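You operate a simulated robot arm through the tools that you are given. There is no shell and no other tool. Be economical: measure what you need, move in short steps, check, and stop when the job is done.

The job below is to be done with a simulated robot arm. You get a single attempt, and the scene is never put back.

TASK
Put one of the green clips from the belt top on the left end of the bundling bench.

Only the result counts: the job must be done as asked and must still hold three seconds after the hand-in. Knocking over, shifting, dropping, spilling or breaking anything else fails it.

THE ROBOT
A 7-joint arm with a two-finger parallel gripper on a trunk, on a base that drives. Base frame: it is fixed to the floor where the robot stands at the start and does not move with it; the origin is under the middle of the robot, x ahead of it, y to its left, z up. Units: m, degrees, N and s.
With the tool pointing down near the work surface it reaches from about 0.34 to 0.76 m from the robot's upright axis, wherever it stands. Its first joint turns from -115.0 to 115.0 degrees. Places, roughly: left end of the bundling bench [0, -3.6, 0.7]. Payload 3.91 kg.
The tool frame sits at the grasp point between the pads (the TCP): z along the fingers, y along the line on which they close. The tips reach 0.03 m beyond it. Largest opening 0.11 m; finger width 0.02, thickness 0.01; the body of the gripper, 0.048 by 0.112 m, starts 0.055 m behind the TCP.
Orientation is told as [roll, pitch, yaw] about the base's x, y, z axes, in that order, counted from this pose: with the fingers straight down and closing along the base's y, the tool's x points along the base's -x, its y along +y and its z along -z.

THE INTERFACE
- The arm moves only by the tool apply_moves. Its argument "plan" is a list of rows, each an object of numbers (a shift or turn left out is 0, a gripper value left out holds the last): "x", "y", "z": the shift along the tool's x, y, z in m; "rx", "ry", "rz": the turn, a rotation vector about the tool's x, y, z in rad. In form: [{"x": .., "y": .., "z": .., "rx": .., "ry": .., "rz": ..}, ...]. A call has 1 to 12 rows; each row is the pose to reach, as a shift and turn from the pose commanded when the call began, along the tool's axes at that moment. "jaw" is the gripper command, from -1 (fully open) to 1 (shut), values between in proportion, set as the call begins (left out, the last holds). A row lasts 0.2 s, in which the tool goes at most 0.05 m and 8.6 degrees; a call with a longer step from one row to the next is refused whole, and so is a gripper value outside its range. Where a pose cannot be reached the arm comes as near as it can. A force on the tool above 40 N (or 10 N above the force at the start of the call, whichever is more), or a blocked arm, ends the call early, and 0.2 s more pass. The fingers move at their own pace (about 0.108 m/s each) and stop on an object; they squeeze with about 22 N. The grip force told is the motor's: it shows also when the fingers shut on nothing. Time passes only in rows, and 0.2 s behind the last, so rows that repeat a pose let the fingers close. The reply holds the time, the measured pose of the TCP, the force on the tool along the base axes, the opening and the grip force, in the units named above and with some noise, with the torque about the TCP (base axes, N m) and any sound that the robot's microphone picked up.
- Cameras (640 x 400 px; columns grow to the right, rows downward): "scene" is now at [0.012, 0.111, 1.5424]; the picture's right is [-0.53, -0.85, 0.00], its down [-0.58, 0.36, -0.73] and it looks along [0.62, -0.39, -0.68] (base axes); focal length 288 px, centre (320, 200). "wrist" rides on the gripper at [0.072, 0.017, -0.103] in the tool frame; the picture's right is [-0.23, 0.97, 0.00], its down [-0.76, -0.18, -0.62] and it looks along [-0.61, -0.14, 0.78] (tool axes); focal length 222 px, centre (320, 200). There is no depth. A picture from a camera that has moved, and an enlarged one, comes with that camera's place and axes in the base frame and with its lens.
- grab_frame(camera): a new picture of that camera. The clock stands still meanwhile.
- move_column(by): slides the trunk up (or, below 0, down) by that many m; the arm and the scene camera ride with it, the base frame stays. It gives what a move gives, with no picture.
- drive_base(legs): drives the robot by 1 to 6 legs, each [ahead, turn to the left] in m and degrees, along the robot's own axes; the way and the turn of a leg run together, so that a leg with both is an arc; at most 1.5 m and 180 degrees a leg. The arm and the cameras ride along, it lands a little off, and it stops where it bumps. It gives what a move gives.
- turn_head(pan, tilt): turns the head with the scene camera to pan (to the left, within 155 degrees either way) and tilt (down, from -29 to 69), counted from straight ahead of the robot. It gives what a move gives.
- close_up(camera, box): a new picture of the part [left, top, right, bottom] of that camera's present view, enlarged. The clock stands still meanwhile.
- hand_in(): hands the job in; it is judged then, once.

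Go step by step. Nothing tells you exact positions but the pictures and the camera data: compare them with the known pose of the tool, close in by small moves and look again before you grip or let go. The budget is 120 turns and 90 pictures, counting those below and the enlarged ones. Unless the task says otherwise, let go and move clear before handing in, and close with one line.

The tools are called by a JSON object that holds its "api" and its "payload". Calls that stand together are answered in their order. apply_moves: Moves the arm, as the interface text tells. Its arguments: {"type":"object","properties":{"plan":{"type":"array","items":{"type":"object","properties":{"x":{"type":"number"},"y":{"type":"number"},"z":{"type":"number"},"rx":{"type":"number"},"ry":{"type":"number"},"rz":{"type":"number"}}}},"jaw":{"type":"number"}},"required":["plan"]} The other tools are called the same way: move_column (by) slides the trunk up or down; drive_base (legs) drives the base; turn_head (pan, tilt) turns the head that bears the scene camera; grab_frame (camera) takes a picture; close_up (camera, box) takes an enlarged picture of a part of a camera's view; hand_in () hands the job in.

At the start:

```text
time_s: 0.0
ee_pos: [0.5381, 0.0792, 1.1403]
tcp_rot: [0.0, 0.1, -0.5]
wrist_force: [-0.3, -0.7, -0.1]
torque: [0.01, -0.02, -0.01]
finger_gap: 0.1102
grasp_force: 0.0
trunk travel left (down, up): [-0.65, 0.34]
robot x, y, heading: [-0.0007, -0.0034, -0.1]
head pan, tilt: [-31.9, 42.9]
```

scene: 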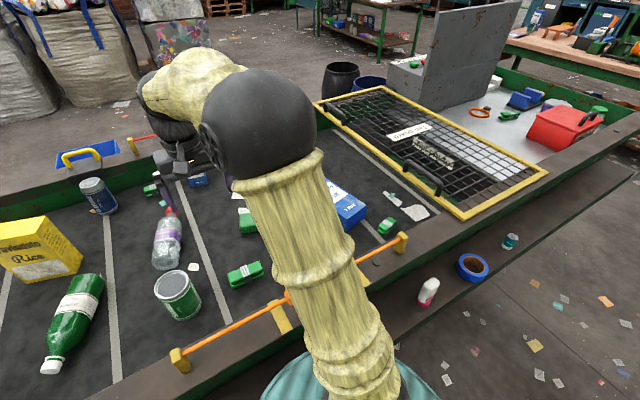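
wrist: 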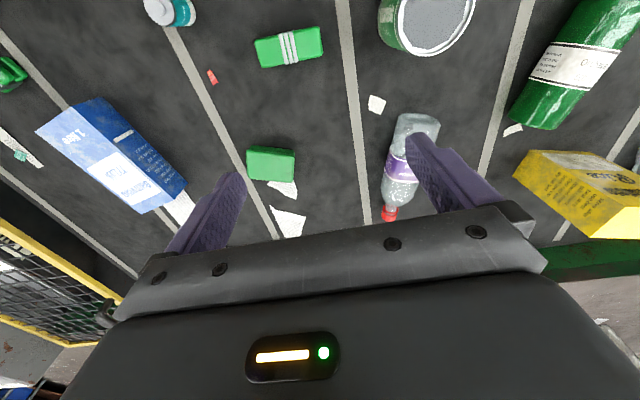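

I see a belt with several green objects: some look like blocks, some like clips. I'll enlarge to tell them apart.

{"api": "close_up", "payload": {"camera": "wrist", "box": [0, 0, 340, 212]}}

{"api": "close_up", "payload": {"camera": "scene", "box": [320, 120, 480, 220]}}

{"api": "close_up", "payload": {"camera": "scene", "box": [120, 150, 280, 300]}}

{"api": "close_up", "payload": {"camera": "scene", "box": [440, 60, 640, 185]}}

```text
1.88 times, centred on (170, 106) of wrist
camera zoom: at [0.4653, 0.0969, 1.2444], right [0.24, 0.97, 0.0], down [0.76, -0.18, 0.62], along [0.61, -0.15, -0.78], focal length 418 px, centre (602, 377)
```

zoom: 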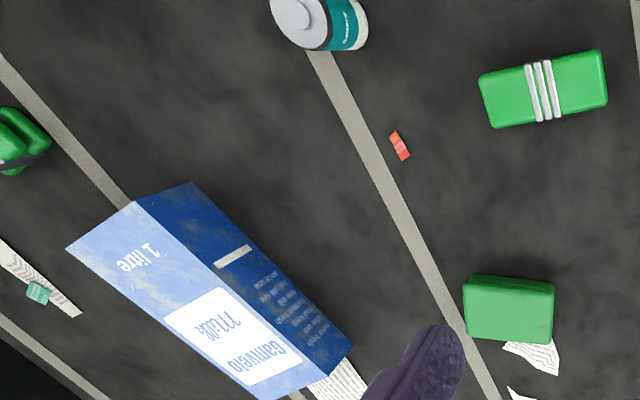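

```text
4.00 times, centred on (400, 170) of scene
camera zoom: at [0.012, 0.111, 1.5424], right [-0.53, -0.85, 0.0], down [-0.58, 0.36, -0.73], along [0.62, -0.39, -0.68], focal length 1151 px, centre (0, 320)
```

zoom: 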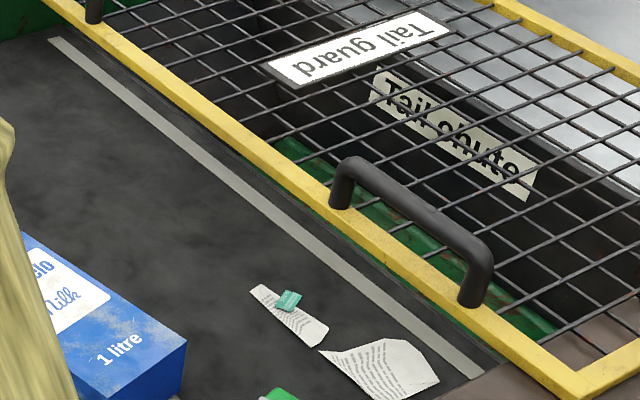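

```text
2.67 times, centred on (200, 225) of scene
camera zoom: at [0.012, 0.111, 1.5424], right [-0.53, -0.85, 0.0], down [-0.58, 0.36, -0.73], along [0.62, -0.39, -0.68], focal length 767 px, centre (640, 133)
```

zoom: 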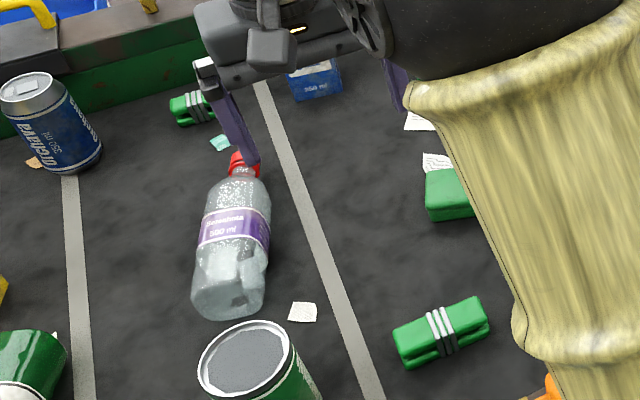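

```text
3.20 times, centred on (540, 122) of scene
camera zoom: at [0.012, 0.111, 1.5424], right [-0.53, -0.85, 0.0], down [-0.58, 0.36, -0.73], along [0.62, -0.39, -0.68], focal length 921 px, centre (-384, 448)
```

zoom: 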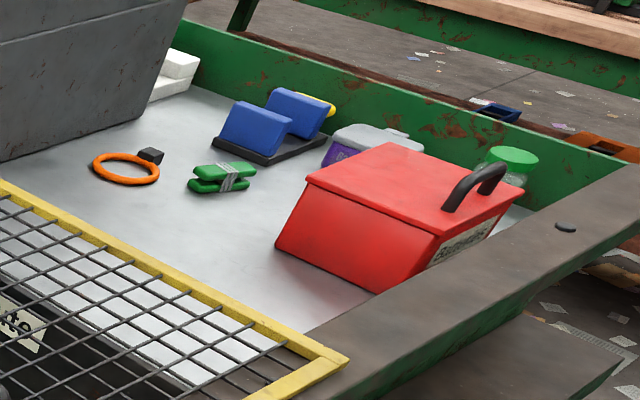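

The banded, two-slab objects are the clips; the nearest lies at about (0.483, 0.047), its 9 cm length nearly along y. I'll turn the tool about 86° so it closes along x, and go above it.

{"api": "apply_moves", "payload": {"plan": [{"x": 0.005, "y": -0.003, "z": 0.01, "rz": -0.136}, {"x": 0.01, "y": -0.006, "z": 0.02, "rz": -0.273}, {"x": 0.015, "y": -0.009, "z": 0.03, "rz": -0.409}, {"x": 0.02, "y": -0.012, "z": 0.04, "rz": -0.545}, {"x": 0.025, "y": -0.015, "z": 0.05, "rz": -0.682}, {"x": 0.03, "y": -0.018, "z": 0.06, "rz": -0.818}, {"x": 0.035, "y": -0.021, "z": 0.07, "rz": -0.955}, {"x": 0.04, "y": -0.024, "z": 0.08, "rz": -1.091}, {"x": 0.045, "y": -0.027, "z": 0.09, "rz": -1.227}, {"x": 0.05, "y": -0.03, "z": 0.09, "rz": -1.364}, {"x": 0.055, "y": -0.032, "z": 0.09, "rz": -1.5}], "jaw": -1}}

{"api": "grab_frame", "payload": {"camera": "wrist"}}

{"api": "grab_frame", "payload": {"camera": "scene"}}

```text
time_s: 2.4
ee_pos: [0.4824, 0.0479, 1.0517]
tcp_rot: [0.1, 0.0, 85.6]
wrist_force: [-0.4, -0.5, 1.1]
torque: [0.04, 0.0, 0.0]
finger_gap: 0.1101
grasp_force: 0.1
trunk travel left (down, up): [-0.65, 0.34]
robot x, y, heading: [0.0009, -0.0023, 0.0]
head pan, tilt: [-31.9, 42.9]
```

```text
83 pictures are left
camera wrist: at [0.4602, -0.0225, 1.1548], right [-0.95, 0.3, 0.0], down [0.24, 0.75, 0.62], along [0.19, 0.59, -0.78], focal length 222 px, centre (320, 200)
```

wrist: 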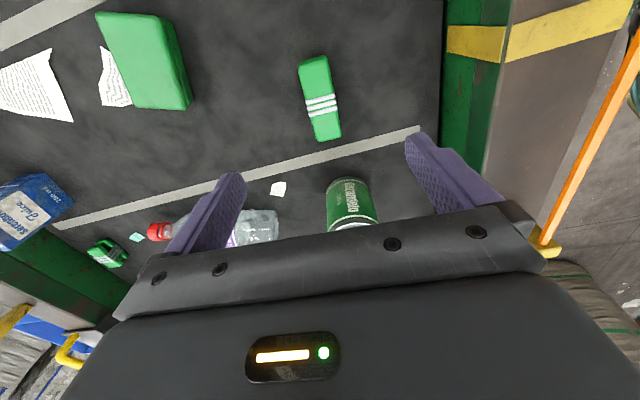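

```text
82 pictures are left
camera scene: at [0.0119, 0.1109, 1.5424], right [-0.53, -0.85, 0.0], down [-0.58, 0.36, -0.73], along [0.62, -0.39, -0.68], focal length 288 px, centre (320, 200)
```

scene: 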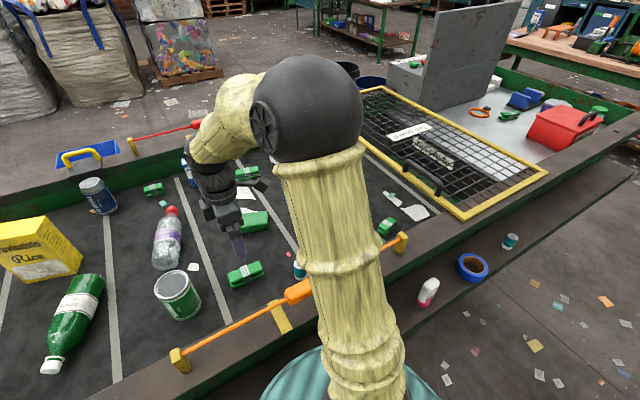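

The clip is centred at about (0.482, 0.046) between the open fingers. I'll go down part way and check.

{"api": "apply_moves", "payload": {"plan": [{"z": 0.04, "x": 0.001, "rz": -0.02}, {"z": 0.08, "x": 0.001, "rz": -0.02}, {"z": 0.115, "x": 0.001, "rz": -0.02}, {"z": 0.14, "x": 0.001, "rz": -0.02}]}}

{"api": "grab_frame", "payload": {"camera": "wrist"}}

{"api": "close_up", "payload": {"camera": "scene", "box": [170, 180, 330, 330]}}

```text
time_s: 3.4
ee_pos: [0.4826, 0.0491, 0.9095]
tcp_rot: [0.0, 0.0, 86.6]
wrist_force: [0.2, -0.3, -0.4]
torque: [0.01, -0.01, 0.01]
finger_gap: 0.1099
grasp_force: 0.0
trunk travel left (down, up): [-0.65, 0.34]
robot x, y, heading: [-0.0003, -0.0009, 0.3]
head pan, tilt: [-31.9, 42.9]
```

```text
81 pictures are left
camera wrist: at [0.4618, -0.0214, 1.0141], right [-0.96, 0.28, 0.0], down [0.22, 0.75, 0.62], along [0.18, 0.6, -0.78], focal length 222 px, centre (320, 200)
```

wrist: 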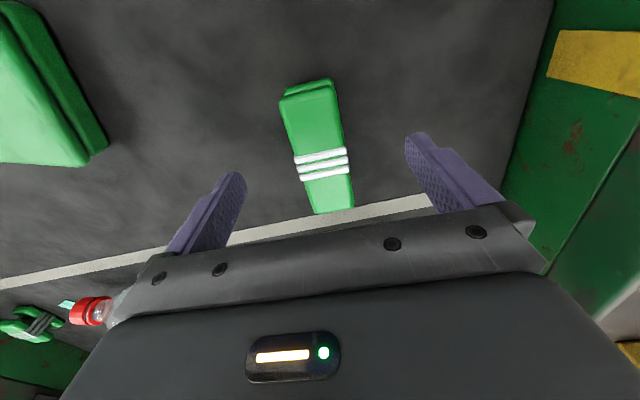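

```text
2.67 times, centred on (250, 255) of scene
camera zoom: at [0.0125, 0.1109, 1.5424], right [-0.53, -0.85, 0.0], down [-0.58, 0.36, -0.73], along [0.62, -0.39, -0.68], focal length 767 px, centre (507, 53)
```

zoom: 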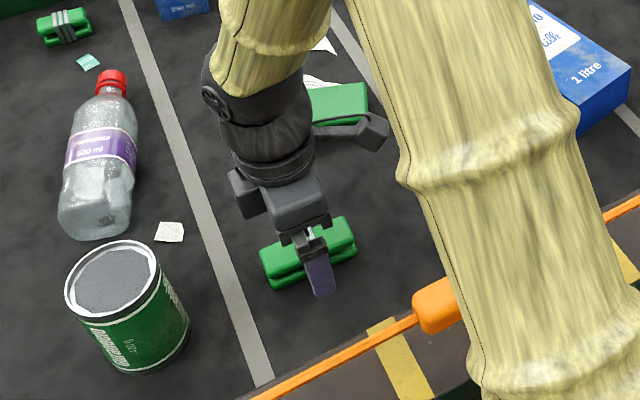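

The clip is centred between the fingers (about (0.481, 0.050), fingers at y=0.049). Lowering the last bit, then closing.

{"api": "apply_moves", "payload": {"plan": [{"z": 0.012}, {"z": 0.02}, {"z": 0.025}]}}

{"api": "grab_frame", "payload": {"camera": "wrist"}}

{"api": "close_up", "payload": {"camera": "scene", "box": [200, 210, 320, 310]}}

```text
time_s: 4.2
ee_pos: [0.4822, 0.047, 0.8851]
tcp_rot: [-0.1, 0.0, 86.8]
wrist_force: [0.0, 0.4, -0.7]
torque: [-0.01, -0.01, 0.01]
finger_gap: 0.1099
grasp_force: 0.1
trunk travel left (down, up): [-0.65, 0.34]
robot x, y, heading: [0.0017, 0.0005, -0.1]
head pan, tilt: [-31.9, 42.9]
```

```text
79 pictures are left
camera wrist: at [0.4609, -0.0241, 0.9885], right [-0.96, 0.28, 0.0], down [0.22, 0.75, 0.62], along [0.18, 0.6, -0.78], focal length 222 px, centre (320, 200)
```

wrist: 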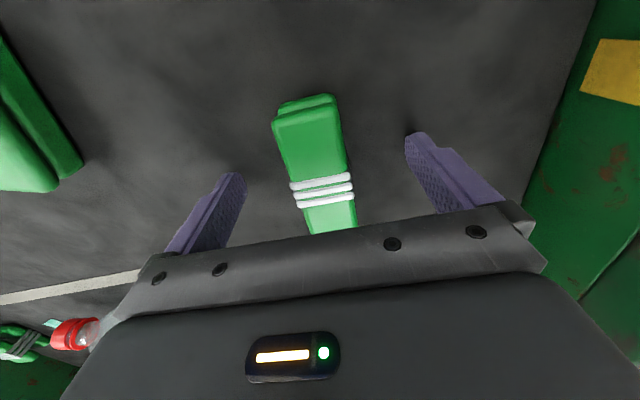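

```text
4.00 times, centred on (260, 260) of scene
camera zoom: at [0.012, 0.111, 1.5424], right [-0.53, -0.85, 0.0], down [-0.58, 0.36, -0.73], along [0.62, -0.39, -0.68], focal length 1151 px, centre (560, -40)
```

zoom: 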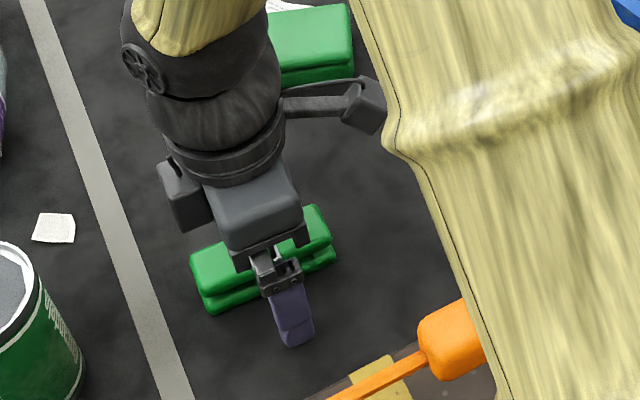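

Everything is in line; closing the fingers.

{"api": "apply_moves", "payload": {"plan": [{"z": 0.026}, {"z": 0.026}, {"z": 0.026}, {"z": 0.026}, {"z": 0.026}], "jaw": 1}}

{"api": "grab_frame", "payload": {"camera": "wrist"}}

```text
time_s: 4.5
ee_pos: [0.4813, 0.0469, 0.8789]
tcp_rot: [-0.1, 0.1, 86.6]
wrist_force: [-18.7, 7.2, 46.4]
torque: [0.95, 4.58, 0.19]
finger_gap: 0.0533
grasp_force: 7.0
trunk travel left (down, up): [-0.65, 0.34]
robot x, y, heading: [0.0025, -0.0002, -0.1]
head pan, tilt: [-31.9, 42.9]
stopped in row 1: the force on the tool passed its limit (the readings are from after the stop); the commanded pose is now the measured one
```

```text
77 pictures are left
camera wrist: at [0.4599, -0.0235, 0.9843], right [-0.96, 0.28, 0.0], down [0.22, 0.75, 0.62], along [0.18, 0.6, -0.78], focal length 222 px, centre (320, 200)
```

wrist: 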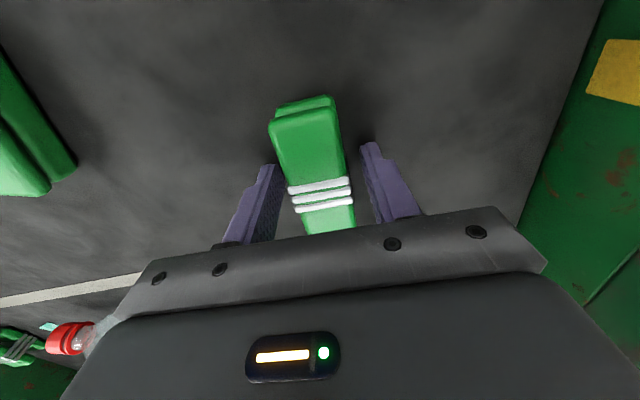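

My mistake: the shift counted from the new pose, so I pressed down on the belt; it stopped safely. I'll lift about 7 mm and close in place.

{"api": "apply_moves", "payload": {"plan": [{"z": -0.008}, {"z": -0.008}], "jaw": 0.1}}

{"api": "apply_moves", "payload": {"plan": [{}, {}, {}, {}], "jaw": 1}}

{"api": "grab_frame", "payload": {"camera": "wrist"}}

```text
time_s: 5.1
ee_pos: [0.4822, 0.0466, 0.887]
tcp_rot: [0.0, 0.1, 86.7]
wrist_force: [-1.0, 0.2, -0.2]
torque: [-0.02, 0.0, 0.01]
finger_gap: 0.0498
grasp_force: 0.0
trunk travel left (down, up): [-0.65, 0.34]
robot x, y, heading: [-0.0017, -0.0019, -0.0]
head pan, tilt: [-31.9, 42.9]
```

```text
time_s: 6.1
ee_pos: [0.4824, 0.0467, 0.8864]
tcp_rot: [0.0, 0.1, 86.7]
wrist_force: [0.2, 0.1, 1.7]
torque: [0.04, -0.01, 0.01]
finger_gap: 0.0334
grasp_force: 21.5
trunk travel left (down, up): [-0.65, 0.34]
robot x, y, heading: [0.0022, 0.0013, 0.3]
head pan, tilt: [-31.9, 42.9]
```

```text
76 pictures are left
camera wrist: at [0.4611, -0.0238, 0.9913], right [-0.96, 0.28, 0.0], down [0.22, 0.75, 0.62], along [0.18, 0.6, -0.78], focal length 222 px, centre (320, 200)
```

wrist: 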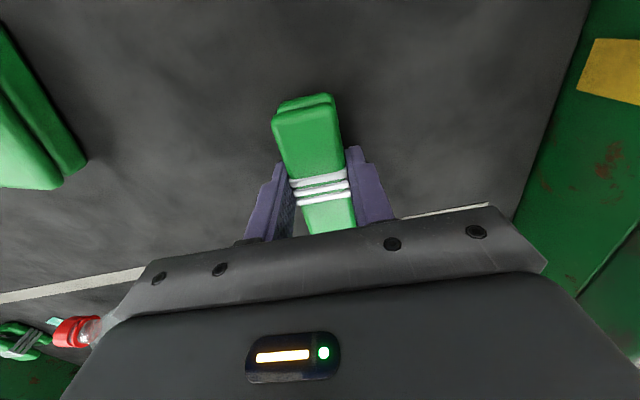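

The clip is held (gap 33 mm, 21 N). I'll lift it straight up well above the belt gear.

{"api": "apply_moves", "payload": {"plan": [{"z": -0.03}, {"z": -0.07}, {"z": -0.11}, {"z": -0.15}, {"z": -0.19}, {"z": -0.23}, {"z": -0.26}]}}

{"api": "turn_head", "payload": {"pan": -90, "tilt": 20}}

{"api": "grab_frame", "payload": {"camera": "scene"}}

{"api": "grab_frame", "payload": {"camera": "wrist"}}

```text
time_s: 7.7
ee_pos: [0.4794, 0.0492, 1.1492]
tcp_rot: [0.0, 0.0, 86.7]
wrist_force: [-0.1, -1.0, -0.8]
torque: [-0.01, 0.02, -0.02]
finger_gap: 0.033
grasp_force: 22.4
trunk travel left (down, up): [-0.65, 0.34]
robot x, y, heading: [0.0025, -0.0006, -0.1]
head pan, tilt: [-31.9, 42.9]
```

```text
time_s: 9.0
ee_pos: [0.4806, 0.0497, 1.148]
tcp_rot: [0.0, 0.1, 86.7]
wrist_force: [0.3, -0.5, -0.2]
torque: [0.03, -0.01, -0.01]
finger_gap: 0.0336
grasp_force: 22.1
trunk travel left (down, up): [-0.65, 0.34]
robot x, y, heading: [0.0033, -0.0007, 0.0]
head pan, tilt: [-90.0, 20.0]
```

```text
75 pictures are left
camera scene: at [-0.0583, 0.0617, 1.578], right [-1.0, 0.0, 0.0], down [0.0, 0.34, -0.94], along [0.0, -0.94, -0.34], focal length 288 px, centre (320, 200)
```

scene: 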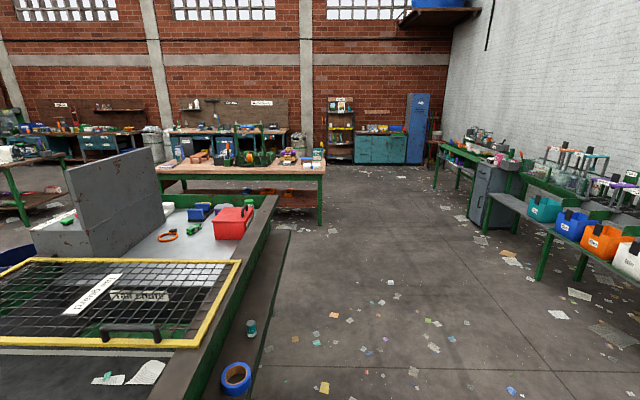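

```text
74 pictures are left
camera wrist: at [0.459, -0.0214, 1.2525], right [-0.96, 0.28, 0.0], down [0.22, 0.75, 0.62], along [0.18, 0.6, -0.78], focal length 222 px, centre (320, 200)
```

wrist: 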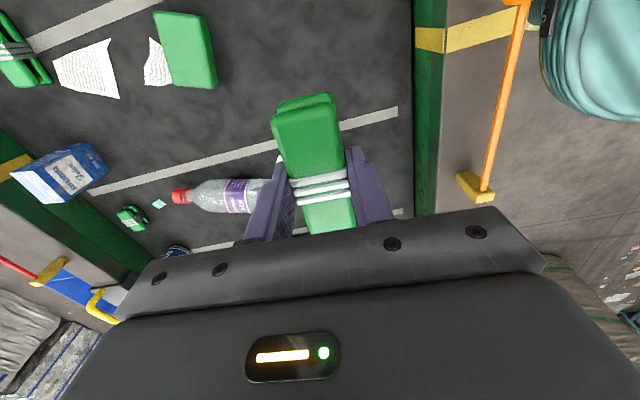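

The clip is held firmly. The bundling bench is the wooden table to my right; the given point projects to its end nearest x≈0. Enlarging.

{"api": "close_up", "payload": {"camera": "scene", "box": [150, 110, 350, 235]}}

{"api": "close_up", "payload": {"camera": "scene", "box": [260, 130, 340, 190]}}

```text
3.20 times, centred on (250, 172) of scene
camera zoom: at [-0.0583, 0.0617, 1.578], right [-1.0, 0.0, 0.0], down [0.0, 0.34, -0.94], along [0.0, -0.94, -0.34], focal length 921 px, centre (544, 288)
```

zoom: 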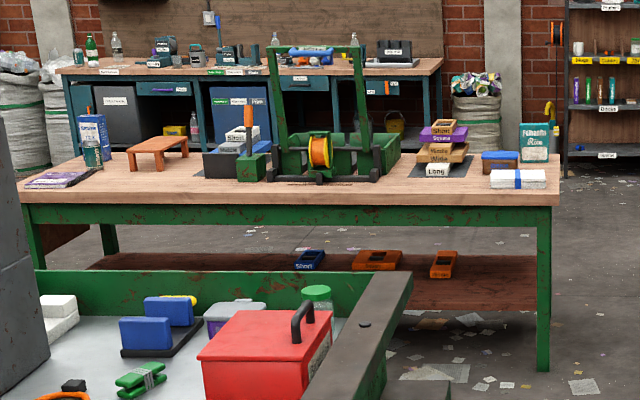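

```text
6.67 times, centred on (300, 160) of scene
camera zoom: at [-0.0583, 0.0617, 1.578], right [-1.0, 0.0, 0.0], down [0.0, 0.34, -0.94], along [0.0, -0.94, -0.34], focal length 1918 px, centre (453, 467)
```

zoom: 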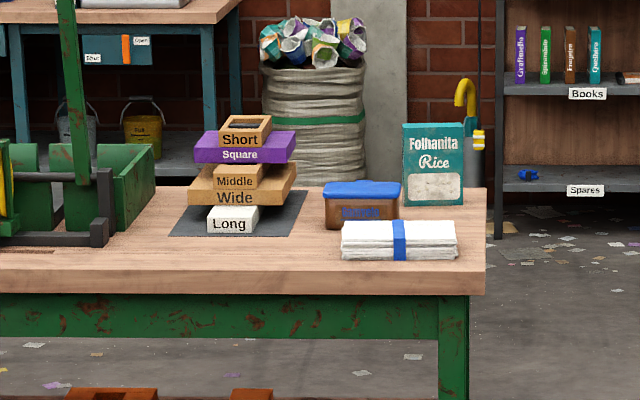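

The bench's left end (x≈0) carries a box, rice pack, wrapped bundle and a pile of labelled spacers. I'll look around behind the robot before backing off from the belt.

{"api": "turn_head", "payload": {"pan": -150, "tilt": 40}}

{"api": "grab_frame", "payload": {"camera": "scene"}}

{"api": "turn_head", "payload": {"pan": -90, "tilt": 60}}

{"api": "grab_frame", "payload": {"camera": "scene"}}

```text
time_s: 10.3
ee_pos: [0.4798, 0.0485, 1.1491]
tcp_rot: [0.0, 0.1, 86.5]
wrist_force: [-0.4, -0.3, 0.1]
torque: [0.03, 0.02, -0.02]
finger_gap: 0.0335
grasp_force: 21.9
trunk travel left (down, up): [-0.65, 0.34]
robot x, y, heading: [0.0039, -0.0002, -0.2]
head pan, tilt: [-150.0, 40.0]
```

```text
71 pictures are left
camera scene: at [-0.132, 0.1123, 1.5467], right [-0.5, 0.87, 0.0], down [0.56, 0.32, -0.77], along [-0.66, -0.38, -0.64], focal length 288 px, centre (320, 200)
```

scene: 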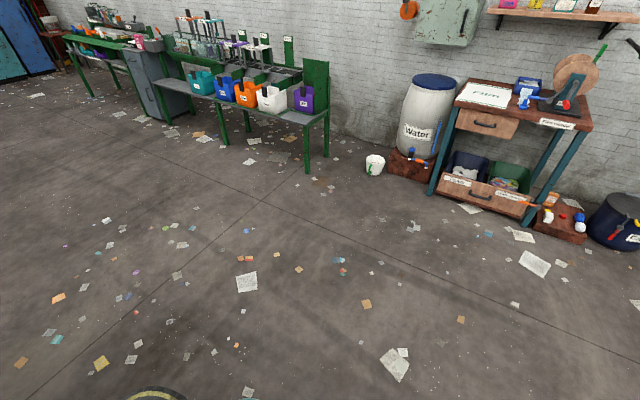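

```text
time_s: 11.6
ee_pos: [0.4799, 0.0503, 1.1478]
tcp_rot: [0.1, 0.1, 86.5]
wrist_force: [0.5, 0.1, -0.5]
torque: [-0.02, -0.03, -0.01]
finger_gap: 0.0331
grasp_force: 22.5
trunk travel left (down, up): [-0.65, 0.34]
robot x, y, heading: [-0.002, 0.0003, -0.1]
head pan, tilt: [-90.0, 60.0]
```

```text
70 pictures are left
camera scene: at [-0.0585, 0.0882, 1.5199], right [-1.0, 0.0, 0.0], down [0.0, 0.87, -0.5], along [0.0, -0.5, -0.87], focal length 288 px, centre (320, 200)
```

scene: 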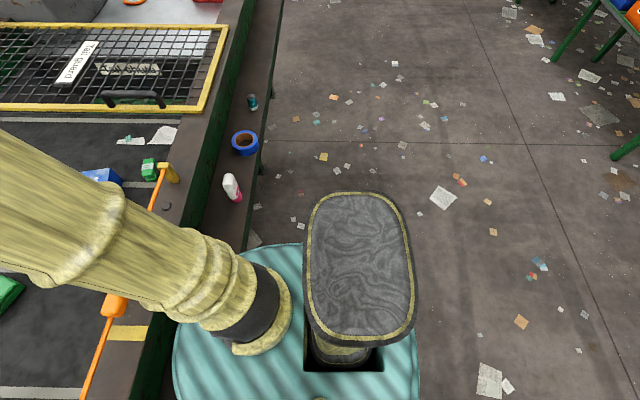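

Behind is clear floor. I back off 0.65 m, turn right 90° and drive 1.4 m toward the bench, then look again.

{"api": "drive_base", "payload": {"legs": [[-0.65, 0], [0, -90], [1.4, 0]]}}

{"api": "turn_head", "payload": {"pan": 25, "tilt": 20}}

{"api": "grab_frame", "payload": {"camera": "scene"}}

```text
time_s: 25.6
ee_pos: [-0.4619, -1.8759, 1.147]
tcp_rot: [0.0, 0.1, 2.2]
wrist_force: [-0.6, -0.6, -0.3]
torque: [-0.01, 0.01, 0.0]
finger_gap: 0.0335
grasp_force: 22.3
trunk travel left (down, up): [-0.65, 0.34]
robot x, y, heading: [-0.5575, -1.3999, -84.4]
head pan, tilt: [-90.0, 60.0]
```

```text
time_s: 27.5
ee_pos: [-0.4616, -1.8755, 1.1478]
tcp_rot: [0.0, 0.1, 2.2]
wrist_force: [0.2, -0.2, -0.9]
torque: [0.0, 0.0, -0.01]
finger_gap: 0.0334
grasp_force: 21.8
trunk travel left (down, up): [-0.65, 0.34]
robot x, y, heading: [-0.5581, -1.4049, -84.4]
head pan, tilt: [25.0, 20.0]
```

```text
69 pictures are left
camera scene: at [-0.3628, -1.406, 1.578], right [-0.86, -0.51, 0.0], down [-0.17, 0.29, -0.94], along [0.48, -0.81, -0.34], focal length 288 px, centre (320, 200)
```

scene: 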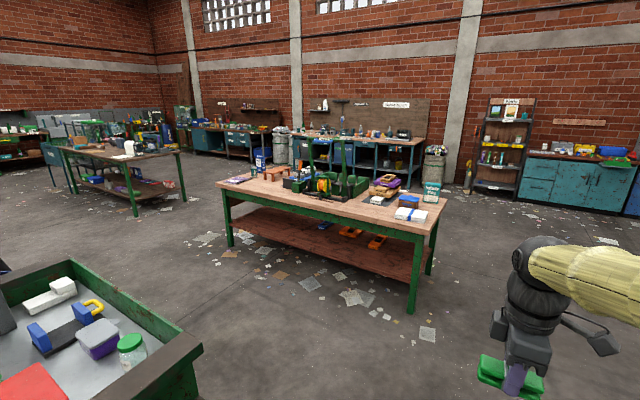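

The bench and its free left end are well visible now. I'll enlarge it to locate its edges and free space.

{"api": "close_up", "payload": {"camera": "scene", "box": [340, 150, 470, 240]}}

{"api": "close_up", "payload": {"camera": "scene", "box": [200, 130, 460, 310]}}

```text
4.44 times, centred on (405, 195) of scene
camera zoom: at [-0.3628, -1.406, 1.578], right [-0.86, -0.51, 0.0], down [-0.17, 0.29, -0.94], along [0.48, -0.81, -0.34], focal length 1279 px, centre (-58, 222)
```

zoom: 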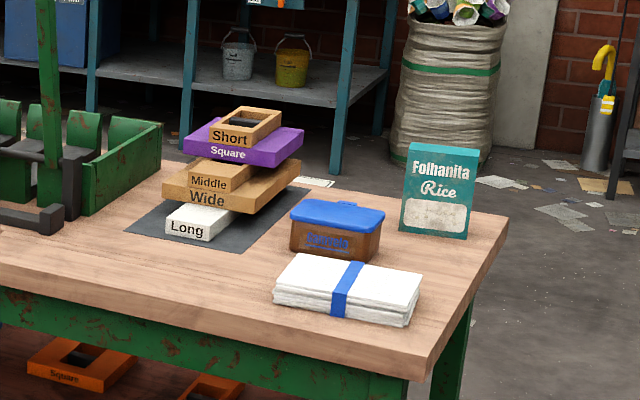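

```text
2.22 times, centred on (330, 220) of scene
camera zoom: at [-0.3628, -1.406, 1.578], right [-0.86, -0.51, 0.0], down [-0.17, 0.29, -0.94], along [0.48, -0.81, -0.34], focal length 639 px, centre (298, 156)
```

zoom: 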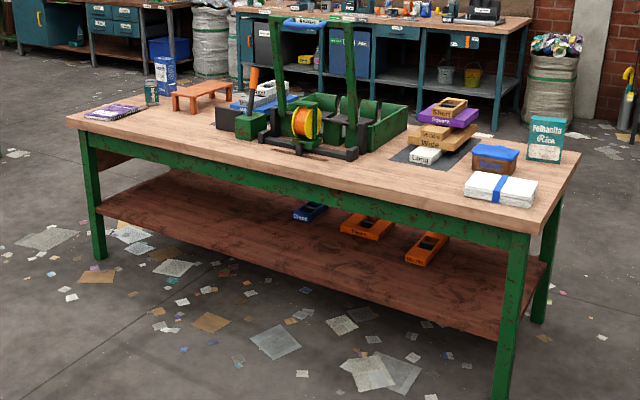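

The bench top is at z≈0.78, its left end edge at x≈-0.11, spanning y -3.17 to -3.85. A free patch lies around (-0.045, -3.50), so I'll stand off that end at about (-0.6, -3.5) and face +x.

{"api": "drive_base", "payload": {"legs": [[0, -6.7], [1.0, 0], [1.0, 0]]}}

{"api": "turn_head", "payload": {"pan": 60, "tilt": 40}}

{"api": "grab_frame", "payload": {"camera": "scene"}}

```text
time_s: 38.2
ee_pos: [-0.5797, -3.9077, 1.1483]
tcp_rot: [0.0, 0.1, -4.4]
wrist_force: [1.6, -0.5, -0.4]
torque: [0.02, 0.0, -0.04]
finger_gap: 0.0335
grasp_force: 22.7
trunk travel left (down, up): [-0.65, 0.34]
robot x, y, heading: [-0.6181, -3.4233, -90.9]
head pan, tilt: [25.0, 20.0]
```

```text
time_s: 39.2
ee_pos: [-0.5788, -3.9076, 1.1489]
tcp_rot: [0.0, 0.1, -4.4]
wrist_force: [-0.3, 0.5, 0.2]
torque: [-0.02, 0.02, -0.01]
finger_gap: 0.0333
grasp_force: 22.5
trunk travel left (down, up): [-0.65, 0.34]
robot x, y, heading: [-0.624, -3.422, -91.1]
head pan, tilt: [60.0, 40.0]
```

```text
66 pictures are left
camera scene: at [-0.3929, -3.4104, 1.5467], right [-0.52, -0.86, 0.0], down [-0.55, 0.33, -0.77], along [0.66, -0.4, -0.64], focal length 288 px, centre (320, 200)
```

scene: 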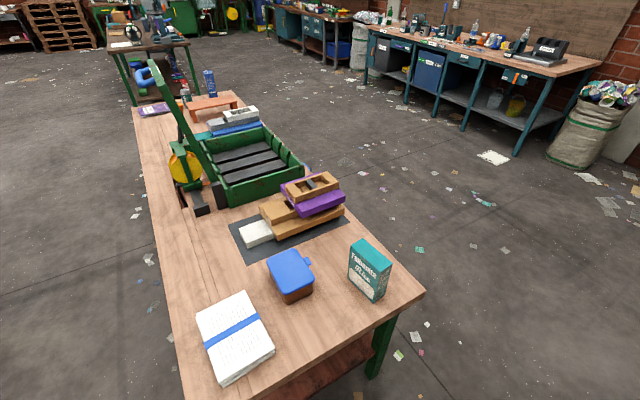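

The view shows the free patch between the bundle, blue-lidded box and rice pack, centred near (-0.05, -3.61). I drive 0.2 m on and turn left to face it.

{"api": "drive_base", "payload": {"legs": [[0.22, 0], [0, 91]]}}

{"api": "turn_head", "payload": {"pan": -20, "tilt": 50}}

{"api": "grab_frame", "payload": {"camera": "scene"}}

{"api": "grab_frame", "payload": {"camera": "wrist"}}

```text
time_s: 44.7
ee_pos: [-0.1436, -3.6235, 1.1481]
tcp_rot: [0.0, 0.2, 83.9]
wrist_force: [0.0, -0.8, -1.0]
torque: [0.01, -0.02, 0.02]
finger_gap: 0.0333
grasp_force: 21.9
trunk travel left (down, up): [-0.65, 0.34]
robot x, y, heading: [-0.6258, -3.6508, -2.8]
head pan, tilt: [60.0, 40.0]
```

```text
time_s: 46.2
ee_pos: [-0.1429, -3.624, 1.1492]
tcp_rot: [0.0, 0.1, 84.1]
wrist_force: [0.4, -0.9, -0.5]
torque: [0.0, 0.04, -0.02]
finger_gap: 0.0334
grasp_force: 21.4
trunk travel left (down, up): [-0.65, 0.34]
robot x, y, heading: [-0.6225, -3.6543, -2.6]
head pan, tilt: [-20.0, 50.0]
```

```text
65 pictures are left
camera scene: at [-0.6054, -3.5234, 1.5325], right [-0.38, -0.92, 0.0], down [-0.71, 0.29, -0.64], along [0.59, -0.25, -0.77], focal length 288 px, centre (320, 200)
```

scene: 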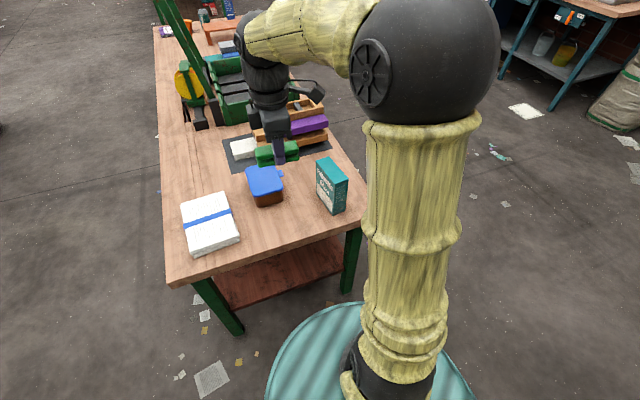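

```text
64 pictures are left
camera wrist: at [-0.1675, -3.6934, 1.2528], right [-0.94, 0.33, 0.0], down [0.26, 0.74, 0.62], along [0.2, 0.59, -0.78], focal length 222 px, centre (320, 200)
```

wrist: 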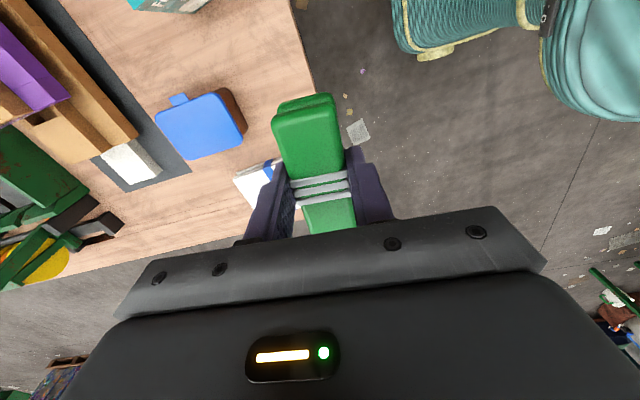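

The bench edge is at x≈-0.124, the box from x≈0.03, bundle to y≈-3.48, rice from y≈-3.78. I move the clip over (-0.05, -3.623) and lower it to TCP z≈0.92 to check.

{"api": "apply_moves", "payload": {"plan": [{"y": -0.03, "x": -0.003}, {"y": -0.06, "x": -0.006}, {"y": -0.0925, "x": -0.0098}, {"y": -0.0925, "x": -0.0098, "z": 0.04}, {"y": -0.0925, "x": -0.0098, "z": 0.08}, {"y": -0.0925, "x": -0.0098, "z": 0.12}, {"y": -0.0925, "x": -0.0098, "z": 0.16}, {"y": -0.0925, "x": -0.0098, "z": 0.2}, {"y": -0.0925, "x": -0.0098, "z": 0.225}]}}

{"api": "grab_frame", "payload": {"camera": "wrist"}}

{"api": "close_up", "payload": {"camera": "scene", "box": [150, 110, 390, 260]}}

```text
time_s: 48.2
ee_pos: [-0.0495, -3.6236, 0.9244]
tcp_rot: [0.0, 0.2, 84.0]
wrist_force: [0.0, -0.5, 0.9]
torque: [-0.03, 0.03, -0.04]
finger_gap: 0.0334
grasp_force: 21.8
trunk travel left (down, up): [-0.65, 0.34]
robot x, y, heading: [-0.6256, -3.6507, -2.6]
head pan, tilt: [-20.0, 50.0]
```

```text
63 pictures are left
camera wrist: at [-0.0738, -3.6931, 1.0271], right [-0.94, 0.33, 0.0], down [0.26, 0.74, 0.62], along [0.2, 0.59, -0.78], focal length 222 px, centre (320, 200)
```

wrist: 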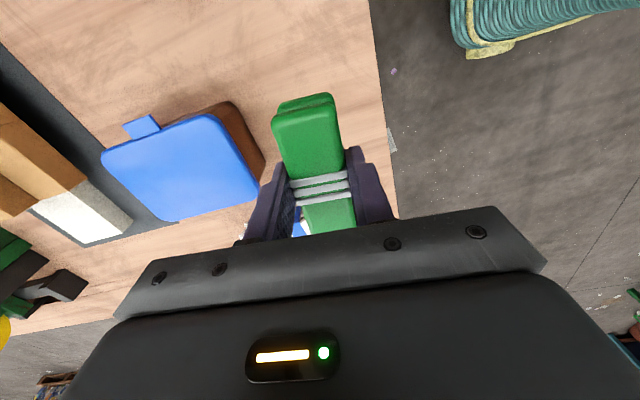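

```text
2.67 times, centred on (270, 185) of scene
camera zoom: at [-0.6051, -3.5234, 1.5325], right [-0.38, -0.92, 0.0], down [-0.71, 0.29, -0.64], along [0.59, -0.25, -0.77], focal length 767 px, centre (453, 240)
```

zoom: 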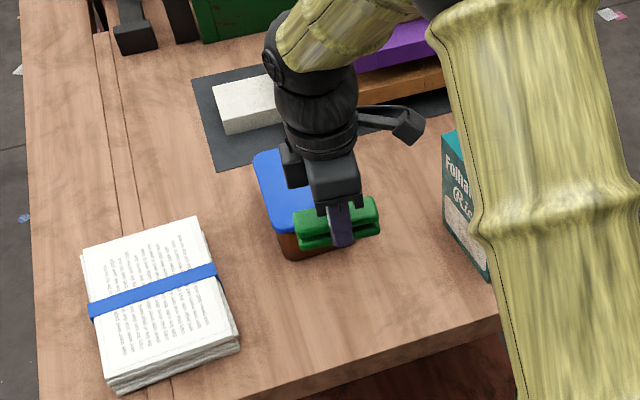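

Clearances look right: box edge at x≈0.03, bench edge at x≈-0.12. Lowering on toward the surface.

{"api": "apply_moves", "payload": {"plan": [{"z": 0.03, "y": 0.004}, {"z": 0.06, "y": 0.004}, {"z": 0.08, "y": 0.004}, {"z": 0.092, "y": 0.004}]}}

{"api": "grab_frame", "payload": {"camera": "wrist"}}

{"api": "close_up", "payload": {"camera": "scene", "box": [220, 150, 340, 250]}}

```text
time_s: 49.2
ee_pos: [-0.054, -3.624, 0.8319]
tcp_rot: [0.0, 0.0, 84.0]
wrist_force: [0.1, -0.2, 0.0]
torque: [-0.03, 0.0, 0.02]
finger_gap: 0.0333
grasp_force: 22.4
trunk travel left (down, up): [-0.65, 0.34]
robot x, y, heading: [-0.6254, -3.6562, -2.7]
head pan, tilt: [-20.0, 50.0]
```

```text
61 pictures are left
camera wrist: at [-0.0779, -3.6935, 0.9355], right [-0.94, 0.33, 0.0], down [0.26, 0.74, 0.62], along [0.2, 0.59, -0.78], focal length 222 px, centre (320, 200)
```

wrist: 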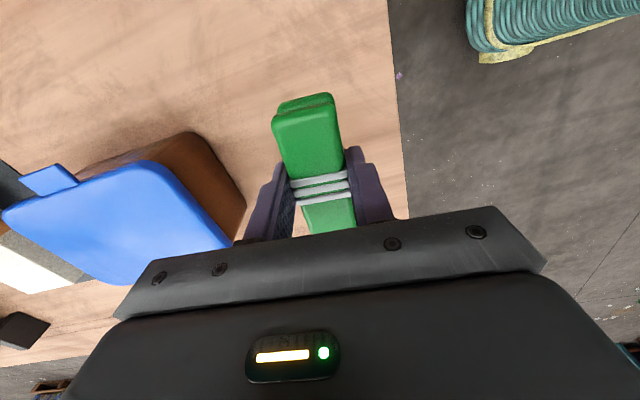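

```text
4.00 times, centred on (280, 200) of scene
camera zoom: at [-0.6052, -3.5234, 1.5325], right [-0.38, -0.92, 0.0], down [-0.71, 0.29, -0.64], along [0.59, -0.25, -0.77], focal length 1151 px, centre (480, 200)
```

zoom: 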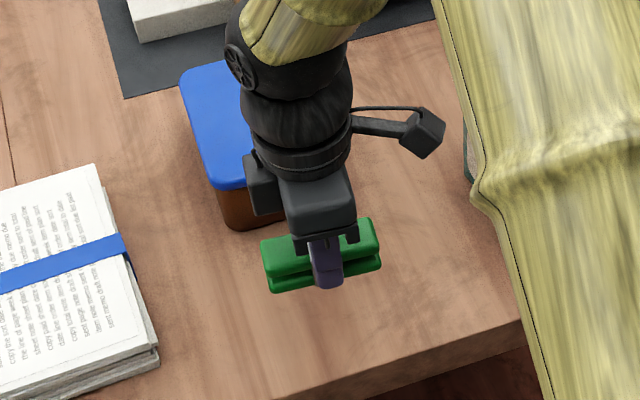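

Nearly down; now small steps watching the force.

{"api": "apply_moves", "payload": {"plan": [{"z": 0.005}, {"z": 0.01}]}}

{"api": "apply_moves", "payload": {"plan": [{"z": 0.003}, {"z": 0.003}]}}

{"api": "apply_moves", "payload": {"plan": [{"z": 0.002}, {"z": 0.002}]}}

{"api": "close_up", "payload": {"camera": "scene", "box": [220, 150, 340, 250]}}

```text
time_s: 49.8
ee_pos: [-0.0537, -3.6238, 0.8215]
tcp_rot: [0.0, 0.1, 84.0]
wrist_force: [0.1, 0.0, -0.9]
torque: [0.0, -0.01, 0.02]
finger_gap: 0.0332
grasp_force: 21.9
trunk travel left (down, up): [-0.65, 0.34]
robot x, y, heading: [-0.6257, -3.6549, -2.6]
head pan, tilt: [-20.0, 50.0]
```

```text
time_s: 50.4
ee_pos: [-0.0532, -3.6226, 0.8194]
tcp_rot: [0.0, 0.1, 84.0]
wrist_force: [0.8, -1.2, -0.1]
torque: [0.0, 0.03, -0.01]
finger_gap: 0.0333
grasp_force: 21.9
trunk travel left (down, up): [-0.65, 0.34]
robot x, y, heading: [-0.6268, -3.6539, -3.0]
head pan, tilt: [-20.0, 50.0]
```

```text
time_s: 51.0
ee_pos: [-0.053, -3.6237, 0.8177]
tcp_rot: [-0.1, 0.1, 84.0]
wrist_force: [-0.5, -0.8, -0.4]
torque: [0.0, 0.03, -0.03]
finger_gap: 0.0335
grasp_force: 22.1
trunk travel left (down, up): [-0.65, 0.34]
robot x, y, heading: [-0.626, -3.65, -2.6]
head pan, tilt: [-20.0, 50.0]
```

```text
4.00 times, centred on (280, 200) of scene
camera zoom: at [-0.6053, -3.5234, 1.5325], right [-0.38, -0.92, 0.0], down [-0.71, 0.29, -0.64], along [0.59, -0.25, -0.77], focal length 1151 px, centre (480, 200)
```

zoom: 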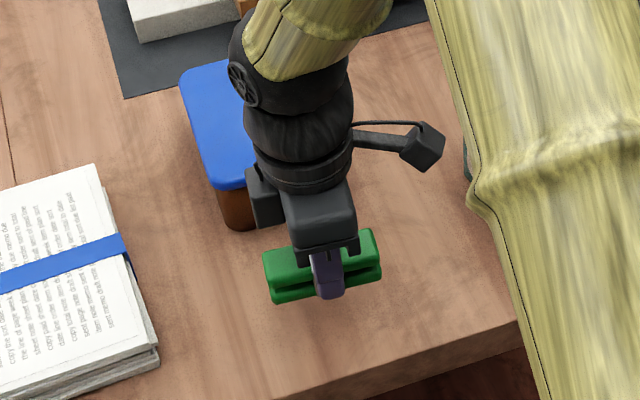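

No contact yet; continuing down in small steps.

{"api": "apply_moves", "payload": {"plan": [{"z": 0.003}, {"z": 0.003}]}}

{"api": "apply_moves", "payload": {"plan": [{"z": 0.003}, {"z": 0.003}]}}

{"api": "apply_moves", "payload": {"plan": [{"z": 0.003}, {"z": 0.003}]}}

```text
time_s: 51.6
ee_pos: [-0.0545, -3.6224, 0.8127]
tcp_rot: [0.0, 0.2, 84.0]
wrist_force: [-0.6, 0.3, -0.1]
torque: [0.02, -0.02, -0.04]
finger_gap: 0.0333
grasp_force: 22.5
trunk travel left (down, up): [-0.65, 0.34]
robot x, y, heading: [-0.6273, -3.6511, -2.6]
head pan, tilt: [-20.0, 50.0]
```

```text
time_s: 52.2
ee_pos: [-0.0529, -3.6243, 0.8105]
tcp_rot: [0.0, 0.1, 83.9]
wrist_force: [-0.5, -0.1, 0.7]
torque: [-0.04, -0.07, 0.01]
finger_gap: 0.0335
grasp_force: 21.8
trunk travel left (down, up): [-0.65, 0.34]
robot x, y, heading: [-0.6269, -3.6519, -2.6]
head pan, tilt: [-20.0, 50.0]
```

```text
time_s: 52.8
ee_pos: [-0.0535, -3.625, 0.807]
tcp_rot: [0.1, 0.2, 84.0]
wrist_force: [-0.8, -0.7, 0.2]
torque: [-0.02, -0.01, -0.02]
finger_gap: 0.0337
grasp_force: 21.9
trunk travel left (down, up): [-0.65, 0.34]
robot x, y, heading: [-0.6266, -3.6484, -2.6]
head pan, tilt: [-20.0, 50.0]
```

Still no contact, so the bench is lower than estimated. A look before going further.

{"api": "grab_frame", "payload": {"camera": "wrist"}}

{"api": "close_up", "payload": {"camera": "scene", "box": [240, 180, 320, 230]}}

```text
58 pictures are left
camera wrist: at [-0.0776, -3.6939, 0.9111], right [-0.94, 0.33, 0.0], down [0.26, 0.74, 0.62], along [0.2, 0.59, -0.78], focal length 222 px, centre (320, 200)
```

wrist: 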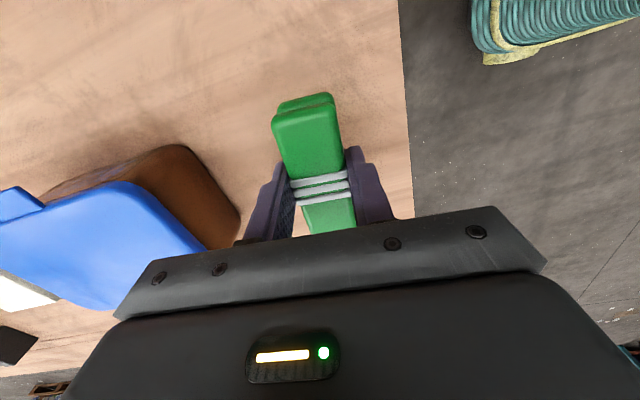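

```text
8.00 times, centred on (280, 205) of scene
camera zoom: at [-0.6053, -3.5234, 1.5325], right [-0.38, -0.92, 0.0], down [-0.71, 0.29, -0.64], along [0.59, -0.25, -0.77], focal length 2302 px, centre (640, 160)
```

zoom: 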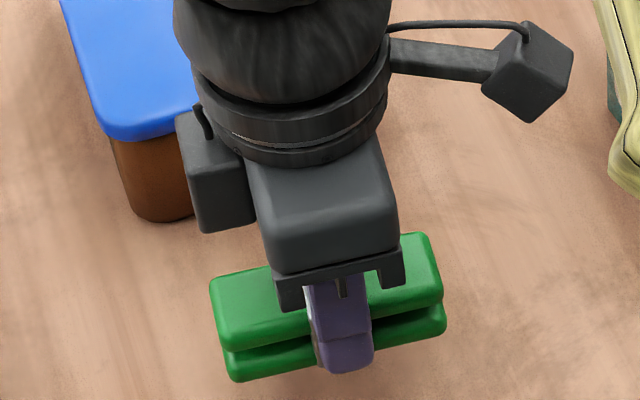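

Clear of the box. Continuing down, slowly.

{"api": "apply_moves", "payload": {"plan": [{"z": 0.002}, {"z": 0.004}, {"z": 0.006}, {"z": 0.008}, {"z": 0.01}]}}

{"api": "apply_moves", "payload": {"plan": [{"z": 0.002}, {"z": 0.004}, {"z": 0.006}, {"z": 0.008}]}}

{"api": "close_up", "payload": {"camera": "scene", "box": [240, 180, 320, 230]}}

```text
time_s: 54.0
ee_pos: [-0.0535, -3.6247, 0.7966]
tcp_rot: [0.0, 0.1, 83.9]
wrist_force: [0.5, 0.1, -0.4]
torque: [0.0, -0.03, 0.03]
finger_gap: 0.0334
grasp_force: 22.4
trunk travel left (down, up): [-0.65, 0.34]
robot x, y, heading: [-0.6258, -3.6524, -2.4]
head pan, tilt: [-20.0, 50.0]
```

```text
time_s: 55.0
ee_pos: [-0.0528, -3.6225, 0.7888]
tcp_rot: [0.0, 0.1, 84.0]
wrist_force: [0.0, -0.2, -0.5]
torque: [0.0, -0.02, 0.0]
finger_gap: 0.0334
grasp_force: 22.4
trunk travel left (down, up): [-0.65, 0.34]
robot x, y, heading: [-0.6258, -3.6509, -2.7]
head pan, tilt: [-20.0, 50.0]
```

```text
8.00 times, centred on (280, 205) of scene
camera zoom: at [-0.6053, -3.5234, 1.5325], right [-0.38, -0.92, 0.0], down [-0.71, 0.29, -0.64], along [0.59, -0.25, -0.77], focal length 2302 px, centre (640, 160)
```

zoom: 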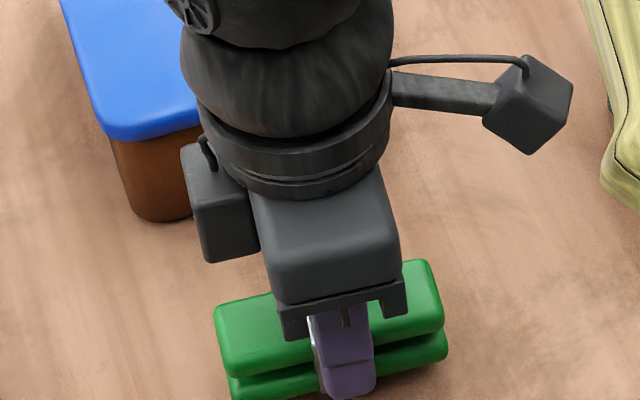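

Still free, with good clearance from the box. Going on down.

{"api": "apply_moves", "payload": {"plan": [{"z": 0.002}, {"z": 0.004}, {"z": 0.006}, {"z": 0.008}, {"z": 0.01}]}}

{"api": "apply_moves", "payload": {"plan": [{"z": 0.002}, {"z": 0.004}, {"z": 0.006}]}}

{"api": "grab_frame", "payload": {"camera": "wrist"}}

{"api": "grab_frame", "payload": {"camera": "scene"}}

```text
time_s: 56.2
ee_pos: [-0.052, -3.6231, 0.7791]
tcp_rot: [0.0, 0.1, 84.1]
wrist_force: [-0.9, -0.3, -0.3]
torque: [0.01, -0.01, 0.02]
finger_gap: 0.0332
grasp_force: 22.1
trunk travel left (down, up): [-0.65, 0.34]
robot x, y, heading: [-0.6279, -3.654, -2.6]
head pan, tilt: [-20.0, 50.0]
```

```text
time_s: 57.0
ee_pos: [-0.0524, -3.6234, 0.7759]
tcp_rot: [-0.2, 0.0, 84.0]
wrist_force: [1.9, -0.1, 16.3]
torque: [-0.02, 0.0, -0.01]
finger_gap: 0.0336
grasp_force: 21.6
trunk travel left (down, up): [-0.65, 0.34]
robot x, y, heading: [-0.6271, -3.6541, -2.7]
head pan, tilt: [-20.0, 50.0]
```

```text
55 pictures are left
camera wrist: at [-0.0778, -3.6937, 0.8796], right [-0.94, 0.33, 0.0], down [0.25, 0.74, 0.62], along [0.21, 0.59, -0.78], focal length 222 px, centre (320, 200)
```

wrist: 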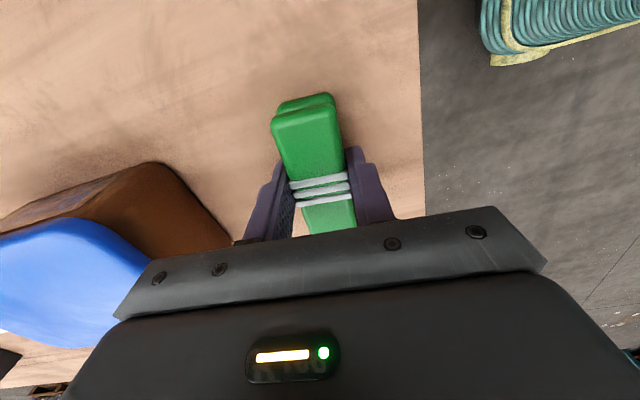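

```text
54 pictures are left
camera scene: at [-0.6067, -3.5234, 1.5327], right [-0.38, -0.92, 0.0], down [-0.71, 0.29, -0.64], along [0.59, -0.25, -0.77], focal length 288 px, centre (320, 200)
```

scene: 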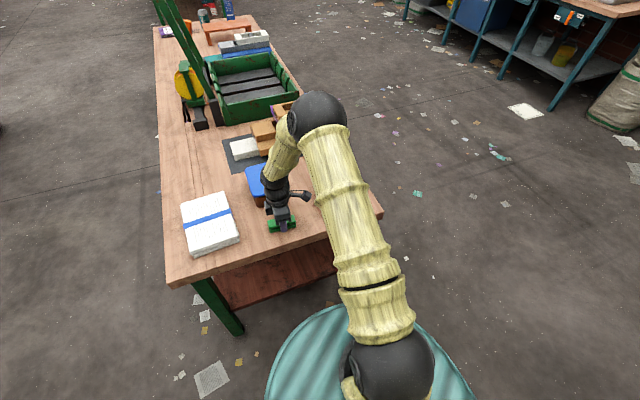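

Contact: 16 N at TCP z=0.776, the clip rests on the bench. I ease off 2 mm and open the fingers part way.

{"api": "apply_moves", "payload": {"plan": [{"z": -0.003}, {"z": -0.003}]}}

{"api": "apply_moves", "payload": {"plan": [{}, {}, {}], "jaw": -0.15}}

{"api": "grab_frame", "payload": {"camera": "wrist"}}

```text
time_s: 57.6
ee_pos: [-0.0535, -3.6242, 0.7757]
tcp_rot: [0.0, 0.2, 84.0]
wrist_force: [-1.1, 0.3, 2.2]
torque: [0.08, -0.05, 0.04]
finger_gap: 0.0337
grasp_force: 22.1
trunk travel left (down, up): [-0.65, 0.34]
robot x, y, heading: [-0.6219, -3.6522, -2.6]
head pan, tilt: [-20.0, 50.0]
```

```text
time_s: 58.4
ee_pos: [-0.0539, -3.6248, 0.7761]
tcp_rot: [0.0, 0.0, 84.0]
wrist_force: [0.1, -0.6, 0.3]
torque: [0.01, 0.0, -0.02]
finger_gap: 0.0632
grasp_force: 0.1
trunk travel left (down, up): [-0.65, 0.34]
robot x, y, heading: [-0.6264, -3.6545, -2.5]
head pan, tilt: [-20.0, 50.0]
```

```text
53 pictures are left
camera wrist: at [-0.0784, -3.6939, 0.8807], right [-0.94, 0.33, 0.0], down [0.26, 0.74, 0.62], along [0.2, 0.59, -0.78], focal length 222 px, centre (320, 200)
```

wrist: 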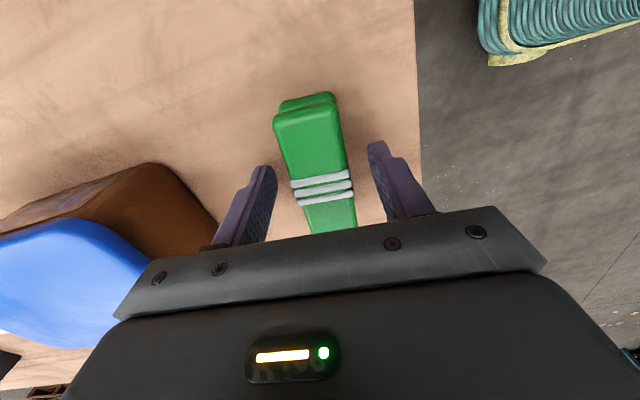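

The clip is released and stands on the bench. I raise the hand straight up and check.

{"api": "apply_moves", "payload": {"plan": [{"z": -0.02}, {"z": -0.05}, {"z": -0.09}, {"z": -0.13}, {"z": -0.17}, {"z": -0.21}, {"z": -0.25}, {"z": -0.29}, {"z": -0.33}]}}

{"api": "grab_frame", "payload": {"camera": "wrist"}}

{"api": "grab_frame", "payload": {"camera": "scene"}}

```text
time_s: 60.4
ee_pos: [-0.055, -3.6223, 1.1103]
tcp_rot: [-0.1, 0.1, 84.0]
wrist_force: [-0.9, 0.1, -0.2]
torque: [-0.01, 0.0, 0.02]
finger_gap: 0.0632
grasp_force: 0.1
trunk travel left (down, up): [-0.65, 0.34]
robot x, y, heading: [-0.626, -3.6553, -3.0]
head pan, tilt: [-20.0, 50.0]
```

```text
52 pictures are left
camera wrist: at [-0.0803, -3.691, 1.2146], right [-0.94, 0.33, 0.0], down [0.26, 0.74, 0.62], along [0.2, 0.59, -0.78], focal length 222 px, centre (320, 200)
```

wrist: 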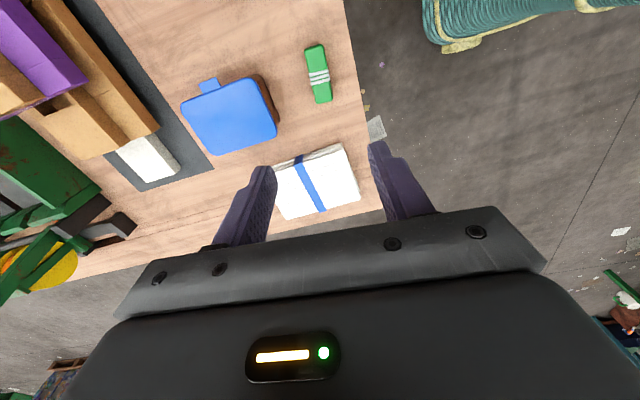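

```text
51 pictures are left
camera scene: at [-0.6059, -3.5234, 1.5324], right [-0.38, -0.92, 0.0], down [-0.71, 0.29, -0.64], along [0.59, -0.25, -0.77], focal length 288 px, centre (320, 200)
```

scene: 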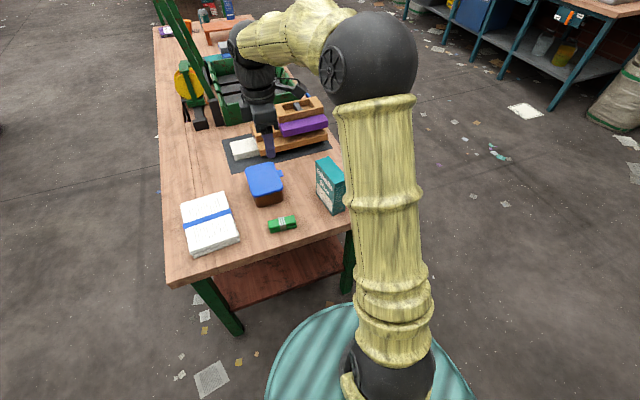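

The clip lies on the left end of the bundling bench, nothing else has moved, and the hand is well clear. Handing in.

{"api": "hand_in", "payload": {}}

```text
The job is handed in.
```

I put one green clip from the belt on the left end of the bundling bench, let go and moved the arm clear. In the last pictures nothing else on the bench had moved.
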